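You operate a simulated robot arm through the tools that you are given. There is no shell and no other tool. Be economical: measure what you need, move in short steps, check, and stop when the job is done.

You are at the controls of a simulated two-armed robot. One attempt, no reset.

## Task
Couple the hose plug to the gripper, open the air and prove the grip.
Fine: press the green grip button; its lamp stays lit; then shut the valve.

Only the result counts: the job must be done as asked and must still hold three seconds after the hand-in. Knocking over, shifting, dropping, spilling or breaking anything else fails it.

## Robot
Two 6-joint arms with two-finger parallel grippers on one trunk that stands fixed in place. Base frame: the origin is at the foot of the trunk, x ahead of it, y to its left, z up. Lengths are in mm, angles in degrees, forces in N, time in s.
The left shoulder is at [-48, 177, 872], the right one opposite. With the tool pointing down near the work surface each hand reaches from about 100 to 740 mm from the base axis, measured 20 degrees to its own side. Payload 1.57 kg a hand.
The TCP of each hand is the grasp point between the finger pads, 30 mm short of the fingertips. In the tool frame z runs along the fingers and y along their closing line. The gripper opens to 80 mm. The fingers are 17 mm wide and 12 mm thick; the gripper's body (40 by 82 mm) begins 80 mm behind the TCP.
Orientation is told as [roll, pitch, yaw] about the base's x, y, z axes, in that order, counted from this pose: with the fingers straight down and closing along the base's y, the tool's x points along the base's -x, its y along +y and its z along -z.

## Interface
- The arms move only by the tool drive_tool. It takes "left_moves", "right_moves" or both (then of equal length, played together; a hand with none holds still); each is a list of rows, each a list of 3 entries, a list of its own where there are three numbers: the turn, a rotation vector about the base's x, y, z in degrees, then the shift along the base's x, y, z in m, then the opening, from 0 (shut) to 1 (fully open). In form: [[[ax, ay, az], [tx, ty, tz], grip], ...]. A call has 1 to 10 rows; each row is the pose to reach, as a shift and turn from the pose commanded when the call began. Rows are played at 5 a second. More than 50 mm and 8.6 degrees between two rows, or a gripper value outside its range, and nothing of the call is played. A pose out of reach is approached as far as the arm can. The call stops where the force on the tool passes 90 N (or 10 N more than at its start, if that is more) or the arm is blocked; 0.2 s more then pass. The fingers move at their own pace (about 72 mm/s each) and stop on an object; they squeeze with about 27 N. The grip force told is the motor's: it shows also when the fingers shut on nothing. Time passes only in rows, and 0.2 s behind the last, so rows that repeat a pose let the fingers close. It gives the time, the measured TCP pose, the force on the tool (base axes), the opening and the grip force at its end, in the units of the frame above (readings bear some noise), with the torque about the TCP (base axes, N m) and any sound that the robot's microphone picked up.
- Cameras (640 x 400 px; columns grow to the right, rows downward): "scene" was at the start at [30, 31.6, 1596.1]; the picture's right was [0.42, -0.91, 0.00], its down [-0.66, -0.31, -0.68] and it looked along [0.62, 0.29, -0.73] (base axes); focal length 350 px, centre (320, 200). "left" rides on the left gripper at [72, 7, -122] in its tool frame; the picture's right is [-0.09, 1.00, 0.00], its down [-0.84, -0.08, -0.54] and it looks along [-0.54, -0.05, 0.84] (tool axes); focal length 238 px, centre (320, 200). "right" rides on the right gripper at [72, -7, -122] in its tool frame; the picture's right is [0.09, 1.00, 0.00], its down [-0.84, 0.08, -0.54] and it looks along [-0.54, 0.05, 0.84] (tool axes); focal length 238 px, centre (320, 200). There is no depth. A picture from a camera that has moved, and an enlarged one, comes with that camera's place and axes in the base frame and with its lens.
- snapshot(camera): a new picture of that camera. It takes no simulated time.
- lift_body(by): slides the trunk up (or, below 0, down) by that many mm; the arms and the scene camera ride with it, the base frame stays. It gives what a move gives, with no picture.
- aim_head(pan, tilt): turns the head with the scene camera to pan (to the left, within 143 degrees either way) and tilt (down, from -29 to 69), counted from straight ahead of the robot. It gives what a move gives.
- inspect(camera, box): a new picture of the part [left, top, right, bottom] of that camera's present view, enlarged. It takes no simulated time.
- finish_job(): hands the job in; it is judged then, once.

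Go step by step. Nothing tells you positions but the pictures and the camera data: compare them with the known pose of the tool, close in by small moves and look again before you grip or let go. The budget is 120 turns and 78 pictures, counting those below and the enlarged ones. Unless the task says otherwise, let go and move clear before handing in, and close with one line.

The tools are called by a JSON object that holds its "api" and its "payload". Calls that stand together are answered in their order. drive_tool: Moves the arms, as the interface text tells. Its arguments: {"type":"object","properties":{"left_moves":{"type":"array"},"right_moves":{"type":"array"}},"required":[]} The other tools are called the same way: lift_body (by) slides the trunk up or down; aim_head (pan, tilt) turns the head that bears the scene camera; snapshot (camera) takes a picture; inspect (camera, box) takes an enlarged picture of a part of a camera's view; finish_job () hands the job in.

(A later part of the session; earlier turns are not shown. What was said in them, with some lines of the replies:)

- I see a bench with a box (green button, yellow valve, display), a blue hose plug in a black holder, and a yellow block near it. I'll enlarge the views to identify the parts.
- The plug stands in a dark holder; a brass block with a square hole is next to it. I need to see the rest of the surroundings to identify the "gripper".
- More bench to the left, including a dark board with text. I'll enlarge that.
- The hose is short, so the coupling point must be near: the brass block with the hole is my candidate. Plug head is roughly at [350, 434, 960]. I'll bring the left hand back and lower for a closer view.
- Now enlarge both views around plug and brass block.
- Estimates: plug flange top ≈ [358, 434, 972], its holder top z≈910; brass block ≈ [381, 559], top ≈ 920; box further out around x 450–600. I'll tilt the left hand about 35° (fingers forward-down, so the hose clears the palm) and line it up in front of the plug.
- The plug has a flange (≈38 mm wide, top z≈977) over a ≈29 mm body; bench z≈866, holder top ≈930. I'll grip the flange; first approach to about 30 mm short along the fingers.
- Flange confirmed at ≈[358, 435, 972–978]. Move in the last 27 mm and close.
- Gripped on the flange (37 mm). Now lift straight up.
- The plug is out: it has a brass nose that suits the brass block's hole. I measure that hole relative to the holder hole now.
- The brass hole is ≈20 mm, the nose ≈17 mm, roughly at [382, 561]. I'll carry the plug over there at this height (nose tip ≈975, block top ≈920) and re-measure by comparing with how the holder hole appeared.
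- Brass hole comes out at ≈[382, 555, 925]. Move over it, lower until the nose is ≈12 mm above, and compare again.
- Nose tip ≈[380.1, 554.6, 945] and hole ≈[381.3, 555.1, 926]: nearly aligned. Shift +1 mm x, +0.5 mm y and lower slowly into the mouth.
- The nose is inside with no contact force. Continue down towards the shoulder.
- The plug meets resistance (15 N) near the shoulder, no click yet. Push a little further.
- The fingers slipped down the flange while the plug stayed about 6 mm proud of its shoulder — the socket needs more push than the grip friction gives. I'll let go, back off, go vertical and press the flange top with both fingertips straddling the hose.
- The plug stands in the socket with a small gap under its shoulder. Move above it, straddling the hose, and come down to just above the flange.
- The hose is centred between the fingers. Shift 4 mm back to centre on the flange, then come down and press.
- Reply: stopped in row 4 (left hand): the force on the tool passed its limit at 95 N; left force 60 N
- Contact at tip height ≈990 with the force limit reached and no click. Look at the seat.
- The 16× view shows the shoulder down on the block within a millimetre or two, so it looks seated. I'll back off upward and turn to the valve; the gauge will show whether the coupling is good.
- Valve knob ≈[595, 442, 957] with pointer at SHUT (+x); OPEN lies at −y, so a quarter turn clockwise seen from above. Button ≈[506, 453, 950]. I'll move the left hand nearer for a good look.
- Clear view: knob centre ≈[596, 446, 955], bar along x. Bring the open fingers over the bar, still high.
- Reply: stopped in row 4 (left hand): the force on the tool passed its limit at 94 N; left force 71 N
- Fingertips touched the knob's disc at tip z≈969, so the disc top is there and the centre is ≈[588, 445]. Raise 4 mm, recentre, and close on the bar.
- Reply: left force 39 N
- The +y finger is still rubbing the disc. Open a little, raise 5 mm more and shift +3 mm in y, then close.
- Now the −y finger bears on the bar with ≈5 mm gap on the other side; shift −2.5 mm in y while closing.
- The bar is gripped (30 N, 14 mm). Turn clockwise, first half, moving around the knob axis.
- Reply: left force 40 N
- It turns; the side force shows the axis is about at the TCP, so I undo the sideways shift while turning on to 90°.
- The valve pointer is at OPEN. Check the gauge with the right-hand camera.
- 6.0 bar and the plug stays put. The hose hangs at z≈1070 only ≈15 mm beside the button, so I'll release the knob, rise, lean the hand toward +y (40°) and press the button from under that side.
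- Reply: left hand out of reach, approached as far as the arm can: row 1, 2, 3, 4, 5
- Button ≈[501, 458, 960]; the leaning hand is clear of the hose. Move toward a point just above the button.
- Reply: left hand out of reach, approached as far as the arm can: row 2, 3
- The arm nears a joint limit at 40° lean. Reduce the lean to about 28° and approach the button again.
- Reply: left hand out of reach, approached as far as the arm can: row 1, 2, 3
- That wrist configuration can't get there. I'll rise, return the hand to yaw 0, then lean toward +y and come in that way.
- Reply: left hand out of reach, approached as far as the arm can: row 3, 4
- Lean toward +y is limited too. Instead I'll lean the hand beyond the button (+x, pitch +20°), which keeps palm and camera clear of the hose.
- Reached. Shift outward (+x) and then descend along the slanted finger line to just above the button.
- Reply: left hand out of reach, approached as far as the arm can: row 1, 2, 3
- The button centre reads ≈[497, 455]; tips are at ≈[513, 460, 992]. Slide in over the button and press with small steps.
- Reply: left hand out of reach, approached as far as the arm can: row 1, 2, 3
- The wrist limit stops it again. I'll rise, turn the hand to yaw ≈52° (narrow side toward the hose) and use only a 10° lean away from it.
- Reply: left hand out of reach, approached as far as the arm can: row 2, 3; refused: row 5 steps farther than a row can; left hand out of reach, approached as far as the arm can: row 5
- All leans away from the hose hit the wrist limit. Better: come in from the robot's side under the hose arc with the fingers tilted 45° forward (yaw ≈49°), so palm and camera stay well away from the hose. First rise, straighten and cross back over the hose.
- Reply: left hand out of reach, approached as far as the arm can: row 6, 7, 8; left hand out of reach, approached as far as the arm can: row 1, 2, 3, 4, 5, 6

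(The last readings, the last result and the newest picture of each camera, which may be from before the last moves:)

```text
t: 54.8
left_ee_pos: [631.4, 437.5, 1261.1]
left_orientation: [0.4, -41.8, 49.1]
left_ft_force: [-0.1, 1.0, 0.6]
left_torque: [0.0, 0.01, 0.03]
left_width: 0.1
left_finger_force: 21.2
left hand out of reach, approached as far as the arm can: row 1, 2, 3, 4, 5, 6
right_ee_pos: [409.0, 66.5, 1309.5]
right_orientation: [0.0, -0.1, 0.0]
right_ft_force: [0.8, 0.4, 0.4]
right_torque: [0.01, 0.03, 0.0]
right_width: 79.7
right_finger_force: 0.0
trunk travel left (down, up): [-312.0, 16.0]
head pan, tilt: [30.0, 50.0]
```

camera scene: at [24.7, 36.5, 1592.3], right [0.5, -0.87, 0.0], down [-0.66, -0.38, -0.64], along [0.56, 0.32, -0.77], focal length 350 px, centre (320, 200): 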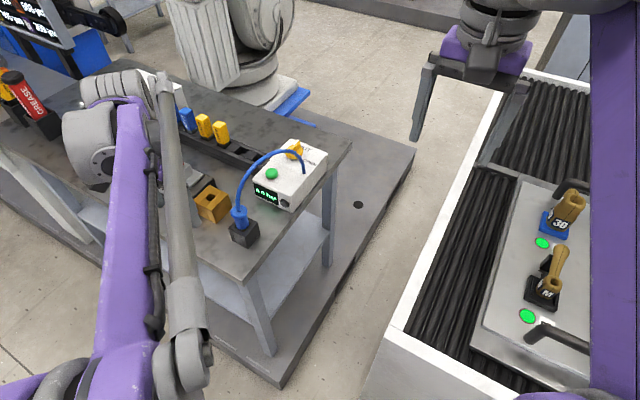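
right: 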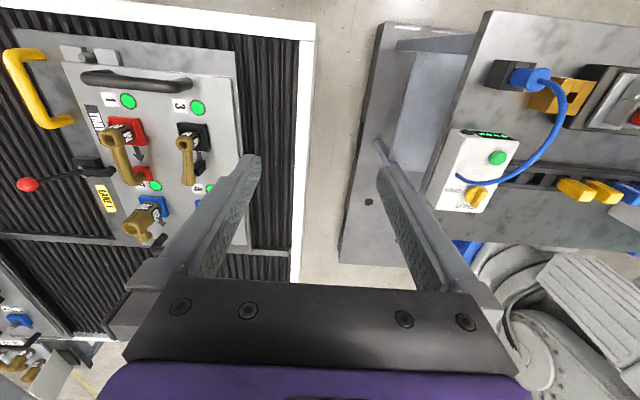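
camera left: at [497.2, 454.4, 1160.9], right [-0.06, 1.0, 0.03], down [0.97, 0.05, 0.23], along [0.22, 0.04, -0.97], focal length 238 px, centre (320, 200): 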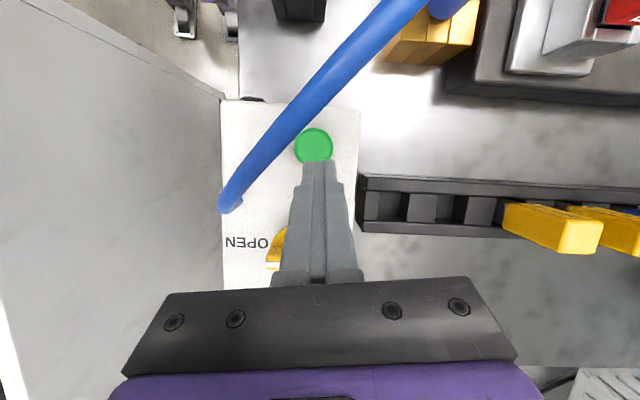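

Yaw 49° puts the wrist too near the base. I'll use yaw 0 with a ~55° forward tilt instead; first rotate yaw back up here in the clear.

{"api": "drive_tool", "payload": {"left_moves": [[[0, 0, -8], [0, 0, 0], 0], [[0, 0, -16], [0, 0, 0], 0], [[0, 0, -24], [0, 0, 0], 0], [[0, 0, -32], [0, 0, 0], 0], [[0, 0, -40], [0, 0, 0], 0], [[0, 0, -48], [0, 0, 0], 0], [[0, 0, -49], [0, 0, 0], 0]]}}

```text
t: 56.4
left_ee_pos: [638.0, 440.7, 1263.3]
left_orientation: [0.2, -41.7, 0.0]
left_ft_force: [-0.1, 0.5, 0.2]
left_torque: [0.01, 0.0, 0.01]
left_width: 0.0
left_finger_force: 21.3
left hand out of reach, approached as far as the arm can: row 1, 2, 3, 4, 5, 6, 7
right_ee_pos: [408.4, 66.6, 1310.3]
right_orientation: [0.1, 0.0, 0.0]
right_ft_force: [0.3, -0.9, -0.7]
right_torque: [-0.03, -0.04, -0.02]
right_width: 80.1
right_finger_force: 0.0
trunk travel left (down, up): [-312.0, 16.0]
head pan, tilt: [30.0, 50.0]
```

{"api": "drive_tool", "payload": {"left_moves": [[[0, 0, 0], [-0.045, 0, -0.01], 0], [[0, 0, 0], [-0.09, 0.003, -0.02], 0], [[0, 0, 0], [-0.135, 0.006, -0.03], 0], [[0, 0, 0], [-0.18, 0.01, -0.04], 0]]}}

```text
t: 57.4
left_ee_pos: [580.3, 513.8, 1284.9]
left_orientation: [0.4, -41.7, 0.2]
left_ft_force: [0.3, 0.6, 0.1]
left_torque: [0.03, 0.0, -0.01]
left_width: 0.0
left_finger_force: 21.1
left hand out of reach, approached as far as the arm can: row 1, 2, 3, 4
right_ee_pos: [407.6, 66.6, 1309.2]
right_orientation: [0.0, 0.0, 0.2]
right_ft_force: [0.1, 0.0, 0.3]
right_torque: [0.01, 0.0, -0.01]
right_width: 80.0
right_finger_force: 0.0
trunk travel left (down, up): [-312.0, 16.0]
head pan, tilt: [30.0, 50.0]
```

The arm is stuck against a limit in this branch; go back to the straight-down pose first.

{"api": "drive_tool", "payload": {"left_moves": [[[0, 8, 0], [0, 0, 0], 0], [[0, 16, 0], [0, 0, 0], 0], [[0, 24, 0], [0, 0, 0], 0], [[0, 32, 0], [0, 0, 0], 0], [[0, 40, 0], [0, 0, 0], 0], [[0, 41.7, 0], [0, 0, 0], 0]]}}

```text
t: 58.8
left_ee_pos: [505.2, 475.0, 1222.1]
left_orientation: [0.4, -0.5, 0.1]
left_ft_force: [0.0, -0.4, -0.8]
left_torque: [-0.02, 0.05, -0.01]
left_width: 0.0
left_finger_force: 20.8
left hand out of reach, approached as far as the arm can: row 1, 2, 3, 4, 5, 6
right_ee_pos: [410.1, 68.9, 1309.9]
right_orientation: [0.0, 0.1, 0.0]
right_ft_force: [0.4, -0.1, -0.6]
right_torque: [-0.04, 0.0, -0.01]
right_width: 79.9
right_finger_force: 0.1
trunk travel left (down, up): [-312.0, 16.0]
head pan, tilt: [30.0, 50.0]
```

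{"api": "drive_tool", "payload": {"left_moves": [[[0, 0, 0], [0, 0, -0.02], 0], [[0, 0, 0], [0, 0, -0.04], 0], [[0, 0, 0], [0, 0, -0.06], 0]]}}

```text
t: 59.6
left_ee_pos: [502.6, 474.1, 1163.6]
left_orientation: [0.3, 0.0, 0.2]
left_ft_force: [-0.5, 0.4, -0.5]
left_torque: [-0.01, 0.02, -0.03]
left_width: 0.1
left_finger_force: 21.3
right_ee_pos: [407.7, 66.9, 1309.4]
right_orientation: [0.1, 0.1, -0.1]
right_ft_force: [0.4, -0.4, 0.3]
right_torque: [0.0, -0.02, -0.01]
right_width: 80.1
right_finger_force: 0.0
trunk travel left (down, up): [-312.0, 16.0]
head pan, tilt: [30.0, 50.0]
```

Back in range (the height was the problem). Move at safe height to the robot's side, then tilt there.

{"api": "drive_tool", "payload": {"left_moves": [[[0, 0, 0], [-0.04, -0.005, -0.01], 0], [[0, 0, 0], [-0.08, -0.012, -0.02], 0], [[0, 0, 0], [-0.12, -0.019, -0.03], 0], [[0, 0, 0], [-0.16, -0.019, -0.04], 0], [[0, 0, 0], [-0.19, -0.019, -0.06], 0], [[0, 0, 0], [-0.2, -0.019, -0.08], 0]]}}

{"api": "drive_tool", "payload": {"left_moves": [[[0, -8, 0], [0.005, 0, 0], 0], [[0, -16, 0], [0.01, 0, 0], 0], [[0, -24, 0], [0.02, 0, 0], 0], [[0, -32, 0], [0.03, 0, 0], 0], [[0, -40, 0], [0.035, 0, 0], 0], [[0, -48, 0], [0.04, 0, 0], 0], [[0, -55, 0], [0.045, 0, -0.01], 0]]}}

```text
t: 61.0
left_ee_pos: [436.2, 572.1, 1083.4]
left_orientation: [0.2, 0.2, 0.1]
left_ft_force: [0.5, 0.0, -0.9]
left_torque: [-0.05, 0.03, -0.05]
left_width: 0.1
left_finger_force: 21.4
left hand out of reach, approached as far as the arm can: row 1, 2, 3, 4, 5, 6
right_ee_pos: [407.7, 69.7, 1308.7]
right_orientation: [0.0, 0.1, 0.0]
right_ft_force: [0.0, 0.3, 0.2]
right_torque: [-0.05, -0.04, -0.04]
right_width: 80.1
right_finger_force: 0.0
trunk travel left (down, up): [-312.0, 16.0]
head pan, tilt: [30.0, 50.0]
```

```text
t: 62.6
left_ee_pos: [549.9, 635.9, 1186.2]
left_orientation: [0.2, -55.0, 0.2]
left_ft_force: [-0.2, -0.6, 0.4]
left_torque: [-0.01, -0.03, -0.02]
left_width: 0.0
left_finger_force: 21.0
left hand out of reach, approached as far as the arm can: row 1, 2, 3, 4, 5, 6, 7
right_ee_pos: [408.4, 65.8, 1310.6]
right_orientation: [0.1, 0.0, 0.0]
right_ft_force: [0.2, 0.2, -0.4]
right_torque: [-0.02, 0.0, 0.03]
right_width: 79.9
right_finger_force: 0.1
trunk travel left (down, up): [-312.0, 16.0]
head pan, tilt: [30.0, 50.0]
```

The arm behaves as if it's in another branch. Look at its posture and that nothing was disturbed.

{"api": "snapshot", "payload": {"camera": "scene"}}

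```text
9 pictures are left
camera scene: at [24.6, 36.4, 1592.3], right [0.5, -0.87, 0.0], down [-0.66, -0.38, -0.64], along [0.56, 0.32, -0.77], focal length 350 px, centre (320, 200)
```

scene: 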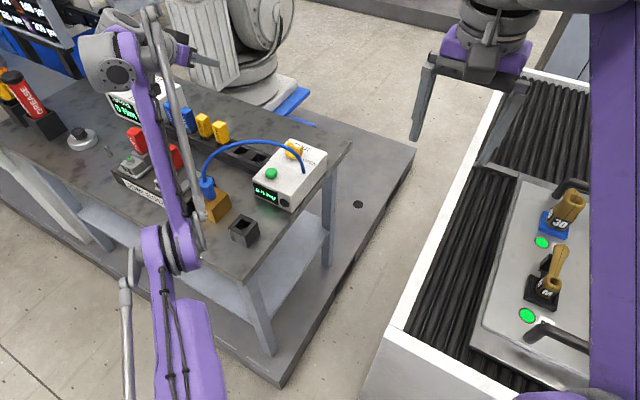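

Everything is intact and the gauge still shows 6.0 bar; the arm is stretched nearly straight, so it likely came out in the other elbow branch. I'll retract toward the start pose well above the bench and see.

{"api": "drive_tool", "payload": {"left_moves": [[[0, 8, 0], [-0.02, -0.005, 0.01], 0], [[0, 16, 0], [-0.04, -0.01, 0.02], 0], [[0, 24, 0], [-0.06, -0.02, 0.03], 0], [[0, 32, 0], [-0.08, -0.03, 0.03], 0], [[0, 40, 0], [-0.1, -0.04, 0.03], 0], [[0, 48, 0], [-0.12, -0.05, 0.03], 0], [[0, 55, 0], [-0.14, -0.06, 0.03], 0]]}}

{"api": "drive_tool", "payload": {"left_moves": [[[0, 0, 0], [-0.03, -0.02, 0], 0], [[0, 0, 0], [-0.06, -0.04, 0], 0], [[0, 0, 0], [-0.09, -0.06, 0], 0]]}}

```text
t: 64.2
left_ee_pos: [408.8, 575.2, 1216.9]
left_orientation: [0.5, 0.0, 0.0]
left_ft_force: [-0.2, -0.5, -0.5]
left_torque: [-0.02, 0.0, -0.01]
left_width: 0.0
left_finger_force: 21.0
right_ee_pos: [408.4, 66.2, 1309.5]
right_orientation: [0.2, 0.0, 0.0]
right_ft_force: [0.5, 0.4, -0.1]
right_torque: [-0.01, 0.0, 0.0]
right_width: 80.0
right_finger_force: 0.1
trunk travel left (down, up): [-312.0, 16.0]
head pan, tilt: [30.0, 50.0]
```

```text
t: 65.0
left_ee_pos: [370.4, 565.9, 1253.7]
left_orientation: [0.3, 0.1, 0.1]
left_ft_force: [-0.3, 0.3, 0.0]
left_torque: [0.03, -0.01, 0.01]
left_width: 0.0
left_finger_force: 21.2
left hand out of reach, approached as far as the arm can: row 1, 2, 3
right_ee_pos: [408.1, 67.5, 1309.9]
right_orientation: [0.1, -0.1, -0.1]
right_ft_force: [1.2, -0.3, 0.7]
right_torque: [0.02, 0.02, -0.02]
right_width: 80.3
right_finger_force: 0.0
trunk travel left (down, up): [-312.0, 16.0]
head pan, tilt: [30.0, 50.0]
```

The arm seems trapped in the hyper-extended elbow branch. I'll stretch it fully upward in free space and retract, to let the elbow fold the normal way.

{"api": "drive_tool", "payload": {"left_moves": [[[0, 0, 0], [0, 0, 0.045], 0], [[0, 0, 0], [0, 0, 0.09], 0], [[0, 0, 0], [0, 0, 0.135], 0], [[0, 0, 0], [0, 0, 0.18], 0], [[0, 0, 0], [-0.03, -0.02, 0.15], 0], [[0, 0, 0], [-0.05, -0.04, 0.11], 0], [[0, 0, 0], [-0.06, -0.06, 0.07], 0], [[0, 0, 0], [-0.06, -0.08, 0.03], 0], [[0, 0, 0], [-0.06, -0.09, 0], 0]]}}

```text
t: 67.0
left_ee_pos: [311.3, 474.7, 1255.0]
left_orientation: [0.4, 0.0, 0.1]
left_ft_force: [0.7, 0.3, 0.4]
left_torque: [0.0, -0.02, 0.0]
left_width: 0.0
left_finger_force: 21.4
left hand out of reach, approached as far as the arm can: row 1, 2, 3, 4, 5, 6
right_ee_pos: [408.3, 68.0, 1309.4]
right_orientation: [0.0, -0.1, 0.1]
right_ft_force: [0.6, -0.8, -0.2]
right_torque: [-0.02, 0.03, 0.01]
right_width: 80.0
right_finger_force: 0.1
trunk travel left (down, up): [-312.0, 16.0]
head pan, tilt: [30.0, 50.0]
```

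It folded back to the normal branch. Now go to the robot's side of the bench, low, and tilt 55° forward there.

{"api": "drive_tool", "payload": {"left_moves": [[[0, 0, 0], [-0.015, -0.002, -0.035], 0], [[0, 0, 0], [-0.03, -0.005, -0.07], 0], [[0, 0, 0], [-0.045, -0.01, -0.105], 0], [[0, 0, 0], [-0.06, -0.015, -0.145], 0]]}}

{"api": "drive_tool", "payload": {"left_moves": [[[0, -8, 0], [0.01, 0, 0], 0], [[0, -16, 0], [0.02, 0, 0], 0], [[0, -24, 0], [0.03, -0.001, -0.005], 0], [[0, -32, 0], [0.045, -0.002, -0.01], 0], [[0, -40, 0], [0.06, -0.003, -0.015], 0], [[0, -48, 0], [0.07, -0.004, -0.025], 0], [[0, -55, 0], [0.08, -0.005, -0.035], 0]]}}

```text
t: 68.0
left_ee_pos: [251.3, 458.1, 1109.5]
left_orientation: [0.4, 0.0, 0.0]
left_ft_force: [-0.1, -1.0, -0.9]
left_torque: [0.01, -0.04, -0.02]
left_width: 0.0
left_finger_force: 21.4
right_ee_pos: [407.3, 67.6, 1309.8]
right_orientation: [0.1, 0.0, 0.0]
right_ft_force: [0.4, 0.1, 0.4]
right_torque: [0.02, 0.01, 0.04]
right_width: 80.0
right_finger_force: 0.0
trunk travel left (down, up): [-312.0, 16.0]
head pan, tilt: [30.0, 50.0]
```

```text
t: 69.6
left_ee_pos: [332.0, 455.5, 1074.0]
left_orientation: [0.4, -55.1, 0.2]
left_ft_force: [0.5, -0.9, 0.0]
left_torque: [0.0, 0.02, -0.01]
left_width: 0.0
left_finger_force: 21.3
right_ee_pos: [408.5, 67.0, 1309.3]
right_orientation: [0.0, 0.0, 0.0]
right_ft_force: [0.3, 0.5, -0.4]
right_torque: [-0.02, -0.01, 0.01]
right_width: 79.8
right_finger_force: 0.1
trunk travel left (down, up): [-312.0, 16.0]
head pan, tilt: [30.0, 50.0]
```

{"api": "drive_tool", "payload": {"left_moves": [[[0, 0, 0], [0.035, 0, -0.024], 0], [[0, 0, 0], [0.07, 0, -0.048], 0], [[0, 0, 0], [0.103, 0, -0.07], 0]]}}

{"api": "inspect", "payload": {"camera": "left", "box": [220, 60, 420, 220]}}

{"api": "inspect", "payload": {"camera": "right", "box": [440, 60, 600, 200]}}

```text
t: 70.4
left_ee_pos: [435.5, 455.8, 1003.1]
left_orientation: [0.3, -55.0, 0.2]
left_ft_force: [1.1, 0.2, 1.1]
left_torque: [-0.02, 0.02, -0.02]
left_width: 0.1
left_finger_force: 21.5
right_ee_pos: [408.5, 67.1, 1309.3]
right_orientation: [0.1, -0.1, 0.0]
right_ft_force: [0.0, 0.2, -0.5]
right_torque: [0.0, 0.02, 0.01]
right_width: 80.2
right_finger_force: 0.0
trunk travel left (down, up): [-312.0, 16.0]
head pan, tilt: [30.0, 50.0]
```

```text
2.50 times, centred on (320, 140) of left
camera zoom: at [294.1, 461.4, 1015.4], right [0.05, 1.0, 0.08], down [0.04, -0.08, 1.0], along [1.0, -0.04, -0.04], focal length 596 px, centre (320, 350)
```

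zoom: 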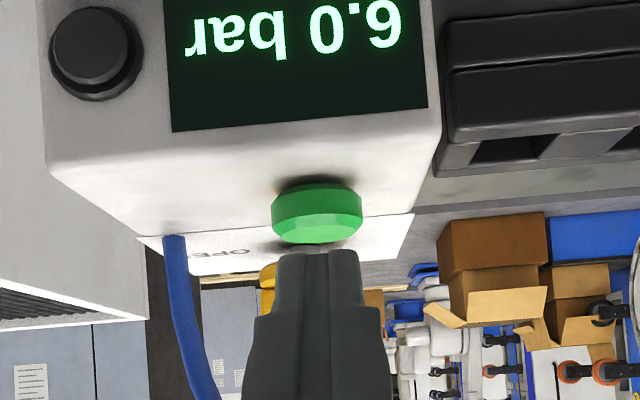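

```text
2.86 times, centred on (520, 130) of right
camera zoom: at [337.5, 61.1, 1431.2], right [-0.09, 1.0, 0.0], down [0.84, 0.08, 0.54], along [0.54, 0.05, -0.84], focal length 681 px, centre (-251, 400)
```

zoom: 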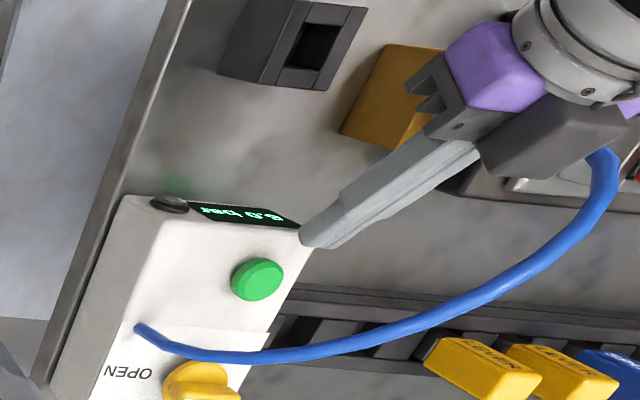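

Button top ≈ z 970, centre ≈[497, 455]; the hand passes under the hose. Slide over the button and press down gently.

{"api": "drive_tool", "payload": {"left_moves": [[[0, 0, 0], [0.021, -0.001, -0.001], 0], [[0, 0, 0], [0.042, -0.001, -0.002], 0], [[0, 0, 0], [0.042, -0.001, -0.006], 0], [[0, 0, 0], [0.042, -0.001, -0.009], 0], [[0, 0, 0], [0.042, -0.001, -0.012], 0]]}}

```text
t: 71.6
left_ee_pos: [476.3, 452.8, 993.0]
left_orientation: [0.3, -55.0, 0.1]
left_ft_force: [-0.1, -0.1, 0.6]
left_torque: [0.0, -0.03, 0.0]
left_width: 0.2
left_finger_force: 21.5
right_ee_pos: [408.2, 67.2, 1309.3]
right_orientation: [0.1, 0.0, 0.1]
right_ft_force: [0.4, 0.6, 0.7]
right_torque: [-0.01, -0.01, 0.01]
right_width: 79.9
right_finger_force: 0.0
trunk travel left (down, up): [-312.0, 16.0]
head pan, tilt: [30.0, 50.0]
```

No contact yet; continue down in 2 mm steps.

{"api": "drive_tool", "payload": {"left_moves": [[[0, 0, 0], [0, 0.001, -0.002], 0], [[0, 0, 0], [0, 0.001, -0.004], 0], [[0, 0, 0], [0, 0.001, -0.006], 0], [[0, 0, 0], [0, 0.001, -0.008], 0]]}}

```text
t: 72.6
left_ee_pos: [476.4, 454.2, 984.8]
left_orientation: [0.2, -55.0, 0.2]
left_ft_force: [1.5, 0.3, 3.1]
left_torque: [0.02, -0.06, 0.0]
left_width: 0.1
left_finger_force: 21.2
right_ee_pos: [408.7, 67.9, 1309.8]
right_orientation: [0.1, 0.0, 0.1]
right_ft_force: [0.7, 1.1, 0.0]
right_torque: [-0.01, 0.0, -0.01]
right_width: 80.1
right_finger_force: 0.1
trunk travel left (down, up): [-312.0, 16.0]
head pan, tilt: [30.0, 50.0]
heard: click
```

A click with light contact: the button switched. Lift off, back out along the same path a bit and look at the lamp.

{"api": "drive_tool", "payload": {"left_moves": [[[0, 0, 0], [0, 0, 0], 0], [[0, 0, 0], [0, 0, 0.01], 0], [[0, 0, 0], [-0.03, 0, 0.02], 0], [[0, 0, 0], [-0.065, 0, 0.04], 0]]}}

{"api": "inspect", "payload": {"camera": "left", "box": [200, 0, 440, 200]}}

```text
t: 73.6
left_ee_pos: [410.3, 456.9, 1026.1]
left_orientation: [0.4, -55.2, 0.1]
left_ft_force: [-0.3, -0.4, 0.1]
left_torque: [0.02, -0.01, 0.0]
left_width: 0.1
left_finger_force: 21.1
right_ee_pos: [407.1, 66.6, 1309.5]
right_orientation: [0.1, -0.1, 0.0]
right_ft_force: [0.6, -0.3, 0.1]
right_torque: [0.02, 0.0, -0.03]
right_width: 79.9
right_finger_force: 0.0
trunk travel left (down, up): [-312.0, 16.0]
head pan, tilt: [30.0, 50.0]
```

```text
2.00 times, centred on (320, 100) of left
camera zoom: at [268.8, 460.5, 1038.0], right [0.05, 1.0, 0.08], down [0.04, -0.08, 1.0], along [1.0, -0.04, -0.04], focal length 477 px, centre (320, 400)
```

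zoom: 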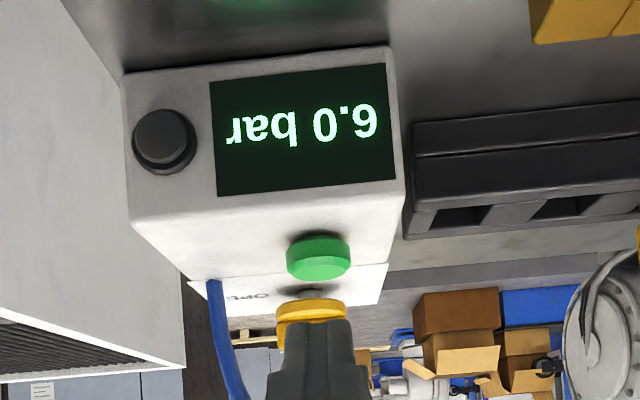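

{"api": "inspect", "payload": {"camera": "left", "box": [335, 110, 385, 145]}}

```text
11.43 times, centred on (360, 128) of left
camera zoom: at [268.8, 460.5, 1038.0], right [0.05, 1.0, 0.08], down [0.04, -0.08, 1.0], along [1.0, -0.04, -0.04], focal length 2724 px, centre (-137, 1029)
```

zoom: 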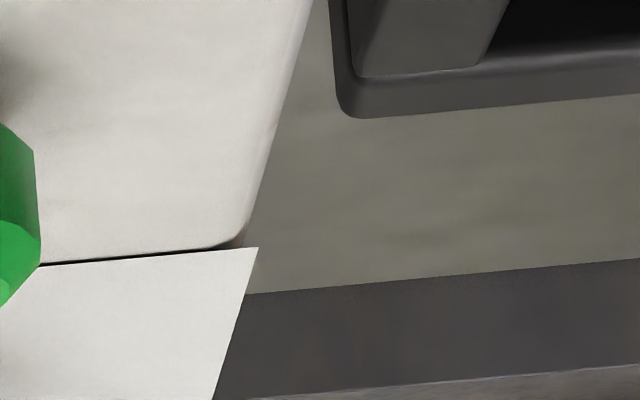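

{"api": "inspect", "payload": {"camera": "scene", "box": [170, 130, 310, 240]}}

```text
3.64 times, centred on (240, 185) of scene
camera zoom: at [23.6, 35.4, 1592.3], right [0.5, -0.87, 0.0], down [-0.66, -0.38, -0.64], along [0.56, 0.32, -0.77], focal length 1274 px, centre (611, 254)
```

zoom: 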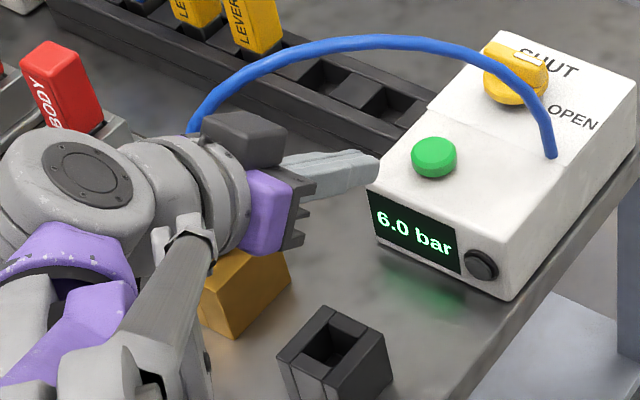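

{"api": "inspect", "payload": {"camera": "scene", "box": [255, 160, 275, 174]}}

```text
16.00 times, centred on (265, 167) of scene
camera zoom: at [23.6, 35.4, 1592.3], right [0.5, -0.87, 0.0], down [-0.66, -0.38, -0.64], along [0.56, 0.32, -0.77], focal length 5604 px, centre (1200, 728)
```

zoom: 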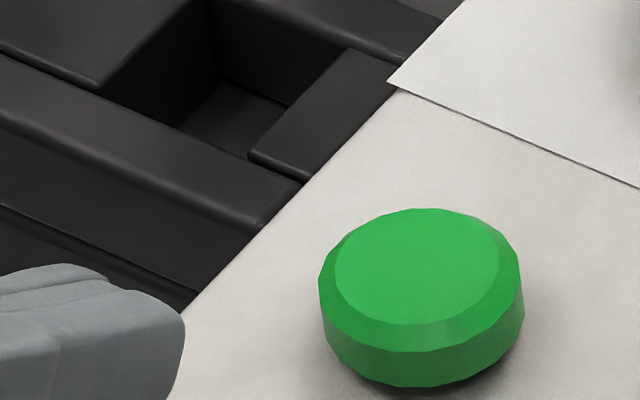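

The button shows an evenly bright top and clicked once; I take the lamp as lit. Now shut the valve: back out under the hose the way I came, straighten up, and cross over high to the knob.

{"api": "drive_tool", "payload": {"left_moves": [[[0, 0, 0], [-0.035, 0, 0.022], 0], [[0, 0, 0], [-0.078, 0, 0.048], 0], [[0, 8, 0], [-0.09, 0, 0.055], 0], [[0, 16, 0], [-0.1, 0, 0.06], 0], [[0, 24, 0], [-0.115, 0.001, 0.065], 0], [[0, 32, 0], [-0.13, 0.001, 0.07], 0], [[0, 40, 0], [-0.14, 0.002, 0.075], 0], [[0, 48, 0], [-0.15, 0.002, 0.08], 0], [[0, 55, 0], [-0.158, 0.002, 0.084], 0]]}}

{"api": "drive_tool", "payload": {"left_moves": [[[0, 0, 0], [0.03, -0.005, 0.03], 0], [[0, 0, 0], [0.065, -0.012, 0.05], 0], [[0, 0, 0], [0.105, -0.02, 0.055], 0], [[0, 0, 0], [0.145, -0.02, 0.05], 0], [[0, 0, 0], [0.185, -0.018, 0.045], 0], [[0, 0, 0], [0.225, -0.016, 0.035], 0], [[0, 0, 0], [0.26, -0.015, 0.025], 0], [[0, 0, 0], [0.285, -0.014, 0.015], 0]]}}

```text
refused: row 2 steps farther than a row can; nothing moved
```

```text
t: 75.4
left_ee_pos: [698.3, 441.8, 1039.8]
left_orientation: [0.3, -55.0, 0.2]
left_ft_force: [0.3, 0.2, -0.1]
left_torque: [-0.06, 0.0, 0.0]
left_width: 0.0
left_finger_force: 21.3
right_ee_pos: [408.6, 67.3, 1308.9]
right_orientation: [0.1, 0.0, 0.0]
right_ft_force: [0.4, -0.8, -0.4]
right_torque: [0.01, -0.04, 0.0]
right_width: 80.0
right_finger_force: 0.0
trunk travel left (down, up): [-312.0, 16.0]
head pan, tilt: [30.0, 50.0]
```

That second call ran from the tilted pose and carried the hand over the box through the hose region. Check the scene before anything else.

{"api": "inspect", "payload": {"camera": "scene", "box": [160, 90, 380, 250]}}

```text
2.50 times, centred on (270, 170) of scene
camera zoom: at [25.5, 36.7, 1592.3], right [0.5, -0.87, 0.0], down [-0.66, -0.38, -0.64], along [0.56, 0.32, -0.77], focal length 876 px, centre (445, 275)
```

zoom: 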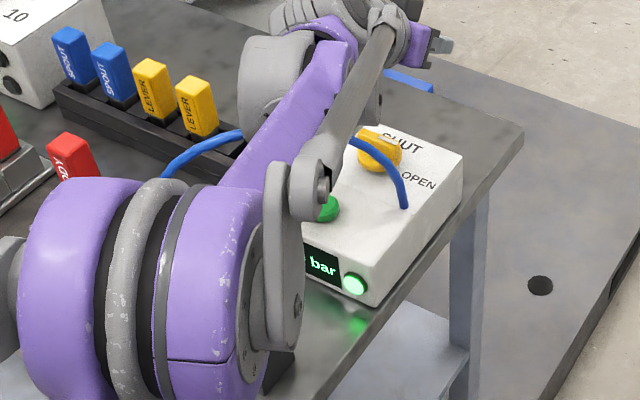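

The round lamp on the box front is now lit green, the valve still stands at OPEN and hose looks unchanged. Now straighten the hand where it is: first up, then untilt while drawing back over the knob.

{"api": "drive_tool", "payload": {"left_moves": [[[0, 0, 0], [0, 0, 0.03], 0], [[0, 0, 0], [0, 0, 0.055], 0], [[0, 8, 0], [-0.02, 0, 0.06], 0], [[0, 16, 0], [-0.04, 0, 0.06], 0], [[0, 24, 0], [-0.06, 0.001, 0.06], 0], [[0, 32, 0], [-0.08, 0.002, 0.06], 0], [[0, 40, 0], [-0.1, 0.003, 0.06], 0], [[0, 48, 0], [-0.12, 0.003, 0.055], 0], [[0, 55, 0], [-0.138, 0.003, 0.05], 0.3]]}}

```text
t: 77.4
left_ee_pos: [558.5, 443.6, 1091.0]
left_orientation: [0.4, 0.1, 0.1]
left_ft_force: [-0.4, -0.3, -0.6]
left_torque: [0.01, 0.02, -0.01]
left_width: 23.9
left_finger_force: 0.1
right_ee_pos: [407.7, 67.0, 1310.5]
right_orientation: [0.1, 0.0, 0.0]
right_ft_force: [-0.2, 0.1, -0.7]
right_torque: [0.01, 0.01, 0.0]
right_width: 80.1
right_finger_force: 0.0
trunk travel left (down, up): [-312.0, 16.0]
head pan, tilt: [30.0, 50.0]
```

Straight again. Turn to yaw −91° while moving over the knob, fingers half open.

{"api": "drive_tool", "payload": {"left_moves": [[[0, 0, -8.3], [0.005, 0.001, -0.005], 0.5], [[0, 0, -16.6], [0.01, 0.002, -0.01], 0.5], [[0, 0, -24.9], [0.015, 0.002, -0.015], 0.5], [[0, 0, -33.2], [0.02, 0.002, -0.02], 0.5], [[0, 0, -41.5], [0.025, 0.002, -0.025], 0.5], [[0, 0, -49.8], [0.031, 0.002, -0.03], 0.5], [[0, 0, -58.1], [0.031, 0.002, -0.03], 0.5], [[0, 0, -66.4], [0.031, 0.002, -0.03], 0.5], [[0, 0, -74.7], [0.031, 0.002, -0.03], 0.5], [[0, 0, -83], [0.031, 0.002, -0.03], 0.5]]}}

{"api": "drive_tool", "payload": {"left_moves": [[[0, 0, -8.1], [0, 0, 0], 0.5], [[0, 0, -8.1], [0, 0, -0.02], 0.5]]}}

```text
t: 79.6
left_ee_pos: [589.4, 446.9, 1059.1]
left_orientation: [0.6, 0.0, -83.1]
left_ft_force: [0.3, 0.7, 0.4]
left_torque: [0.01, 0.0, 0.0]
left_width: 40.1
left_finger_force: 0.0
right_ee_pos: [408.2, 65.5, 1310.0]
right_orientation: [0.0, 0.0, 0.0]
right_ft_force: [0.2, 0.8, -0.1]
right_torque: [-0.02, 0.02, 0.02]
right_width: 79.9
right_finger_force: 0.0
trunk travel left (down, up): [-312.0, 16.0]
head pan, tilt: [30.0, 50.0]
```

```text
t: 80.2
left_ee_pos: [588.7, 445.7, 1039.1]
left_orientation: [0.6, 0.1, -91.1]
left_ft_force: [0.1, 0.0, -0.3]
left_torque: [-0.01, 0.02, -0.02]
left_width: 40.3
left_finger_force: 0.1
right_ee_pos: [408.5, 67.7, 1309.4]
right_orientation: [0.0, 0.1, 0.0]
right_ft_force: [0.5, -0.2, 0.2]
right_torque: [-0.06, 0.0, -0.01]
right_width: 80.1
right_finger_force: 0.1
trunk travel left (down, up): [-312.0, 16.0]
head pan, tilt: [30.0, 50.0]
```

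Lower onto the bar at the same pose as before and close.

{"api": "drive_tool", "payload": {"left_moves": [[[0, 0, 0], [0.0005, 0, -0.015], 0.5], [[0, 0, 0], [0.0005, 0, -0.028], 0.5], [[0, 0, 0], [0.0005, 0, -0.034], 0.5], [[0, 0, 0], [0.0005, 0, -0.034], 0.25], [[0, 0, 0], [0.0005, 0, -0.034], 0.05], [[0, 0, 0], [0.0005, 0, -0.034], 0.0], [[0, 0, 0], [0.0005, 0, -0.034], 0.0]]}}

```text
t: 81.8
left_ee_pos: [590.0, 446.4, 1005.8]
left_orientation: [0.4, 0.0, -91.1]
left_ft_force: [-1.0, -0.8, -0.4]
left_torque: [0.1, 0.32, 0.47]
left_width: 13.8
left_finger_force: 30.4
right_ee_pos: [407.6, 65.8, 1309.6]
right_orientation: [0.1, 0.0, 0.0]
right_ft_force: [-0.9, 0.6, 0.4]
right_torque: [-0.01, -0.01, -0.01]
right_width: 79.9
right_finger_force: 0.1
trunk travel left (down, up): [-312.0, 16.0]
head pan, tilt: [30.0, 50.0]
```

The bar is gripped centrally (13.8 mm). Turn counter-clockwise back to SHUT.

{"api": "drive_tool", "payload": {"left_moves": [[[0, 0, 8.4], [0, 0, 0], 0], [[0, 0, 16.8], [0, 0, 0], 0], [[0, 0, 25.2], [0, 0, 0], 0], [[0, 0, 33.6], [0, 0, 0], 0], [[0, 0, 42], [0, 0, 0], 0], [[0, 0, 50.4], [0, 0, 0], 0], [[0, 0, 58.8], [0, 0, 0], 0], [[0, 0, 67.2], [0, 0, 0], 0], [[0, 0, 75.6], [0, 0, 0], 0], [[0, 0, 84], [0, 0, 0], 0]]}}

{"api": "drive_tool", "payload": {"left_moves": [[[0, 0, 5], [0, 0, 0], 0], [[0, 0, 8], [0, 0, 0], 0], [[0, 0, 8], [0, 0, 0], 0]]}}

```text
t: 84.0
left_ee_pos: [588.5, 445.1, 1005.0]
left_orientation: [0.4, 0.1, -6.9]
left_ft_force: [-11.3, -9.4, -12.2]
left_torque: [-0.62, -0.11, 0.01]
left_width: 13.9
left_finger_force: 30.0
right_ee_pos: [408.6, 67.6, 1310.7]
right_orientation: [0.1, 0.1, 0.1]
right_ft_force: [0.3, 0.4, 0.7]
right_torque: [-0.01, -0.02, -0.02]
right_width: 80.3
right_finger_force: 0.1
trunk travel left (down, up): [-312.0, 16.0]
head pan, tilt: [30.0, 50.0]
```

```text
t: 84.8
left_ee_pos: [588.2, 445.5, 1005.8]
left_orientation: [0.4, 0.0, 0.9]
left_ft_force: [-12.3, -13.7, -15.0]
left_torque: [-0.58, 0.46, -0.5]
left_width: 13.7
left_finger_force: 30.4
right_ee_pos: [407.3, 66.3, 1309.1]
right_orientation: [0.1, 0.0, 0.0]
right_ft_force: [-0.2, -0.1, -0.1]
right_torque: [-0.01, -0.01, 0.03]
right_width: 80.0
right_finger_force: 0.0
trunk travel left (down, up): [-312.0, 16.0]
head pan, tilt: [30.0, 50.0]
```

The end stop is felt at SHUT. Release, and lift clear.

{"api": "drive_tool", "payload": {"left_moves": [[[0, 0, 0], [0, 0, 0], 0.5], [[0, 0, 0], [0, 0, 0], 0.5], [[0, 0, 0], [0, 0, 0.03], 0.5], [[0, 0, 0], [-0.01, 0, 0.06], 0.5], [[0, 0, 0], [-0.03, 0, 0.09], 0.5], [[0, 0, 0], [-0.06, 0, 0.12], 0.5], [[0, 0, 0], [-0.1, 0, 0.14], 0.5], [[0, 0, 0], [-0.14, -0.003, 0.155], 0.5], [[0, 0, 0], [-0.18, -0.006, 0.16], 0.5], [[0, 0, 0], [-0.21, -0.008, 0.16], 0.5]]}}

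{"api": "drive_tool", "payload": {"left_moves": [[[0, 0, 0], [-0.035, 0.005, 0.01], 0.5], [[0, 0, 0], [-0.07, 0.01, 0.02], 0.5], [[0, 0, 0], [-0.1, 0.015, 0.03], 0.5], [[0, 0, 0], [-0.14, 0.02, 0.03], 0.5]]}}

{"api": "inspect", "payload": {"camera": "scene", "box": [170, 130, 330, 250]}}

```text
t: 87.0
left_ee_pos: [378.2, 438.6, 1165.0]
left_orientation: [0.5, -0.1, 1.0]
left_ft_force: [0.1, 0.1, -0.5]
left_torque: [0.0, 0.01, -0.01]
left_width: 40.1
left_finger_force: 0.1
right_ee_pos: [407.4, 66.6, 1310.3]
right_orientation: [0.0, 0.0, 0.0]
right_ft_force: [0.3, 0.2, 0.2]
right_torque: [-0.02, 0.0, -0.01]
right_width: 80.2
right_finger_force: 0.0
trunk travel left (down, up): [-312.0, 16.0]
head pan, tilt: [30.0, 50.0]
```

```text
t: 88.0
left_ee_pos: [238.3, 458.0, 1196.1]
left_orientation: [0.5, -0.1, 0.9]
left_ft_force: [0.1, 0.5, 0.3]
left_torque: [0.01, -0.02, 0.01]
left_width: 40.0
left_finger_force: 0.1
right_ee_pos: [406.5, 66.4, 1309.8]
right_orientation: [0.1, -0.1, 0.0]
right_ft_force: [0.7, -0.4, 0.0]
right_torque: [0.01, -0.01, -0.01]
right_width: 79.7
right_finger_force: 0.1
trunk travel left (down, up): [-312.0, 16.0]
head pan, tilt: [30.0, 50.0]
```

```text
3.33 times, centred on (250, 190) of scene
camera zoom: at [23.1, 35.9, 1592.2], right [0.5, -0.87, 0.0], down [-0.66, -0.38, -0.64], along [0.56, 0.32, -0.77], focal length 1167 px, centre (553, 233)
```

zoom: 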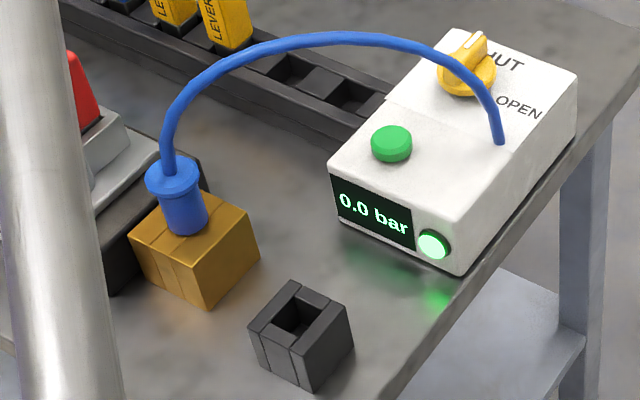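

The plug is seated in the brass block, the valve is at SHUT with the gauge at 0.0 bar, and the lamp is lit. The hand is clear, so I hand the job in.

{"api": "finish_job", "payload": {}}

```text
The job is handed in.
```

The job is handed in: the hose plug is coupled to the brass block beside it, which I took to be the gripper's coupling. The air was opened to 6.0 bar. The grip button was pressed and its lamp was still lit in the last picture. The valve is shut, with the gauge at 0.0 bar.
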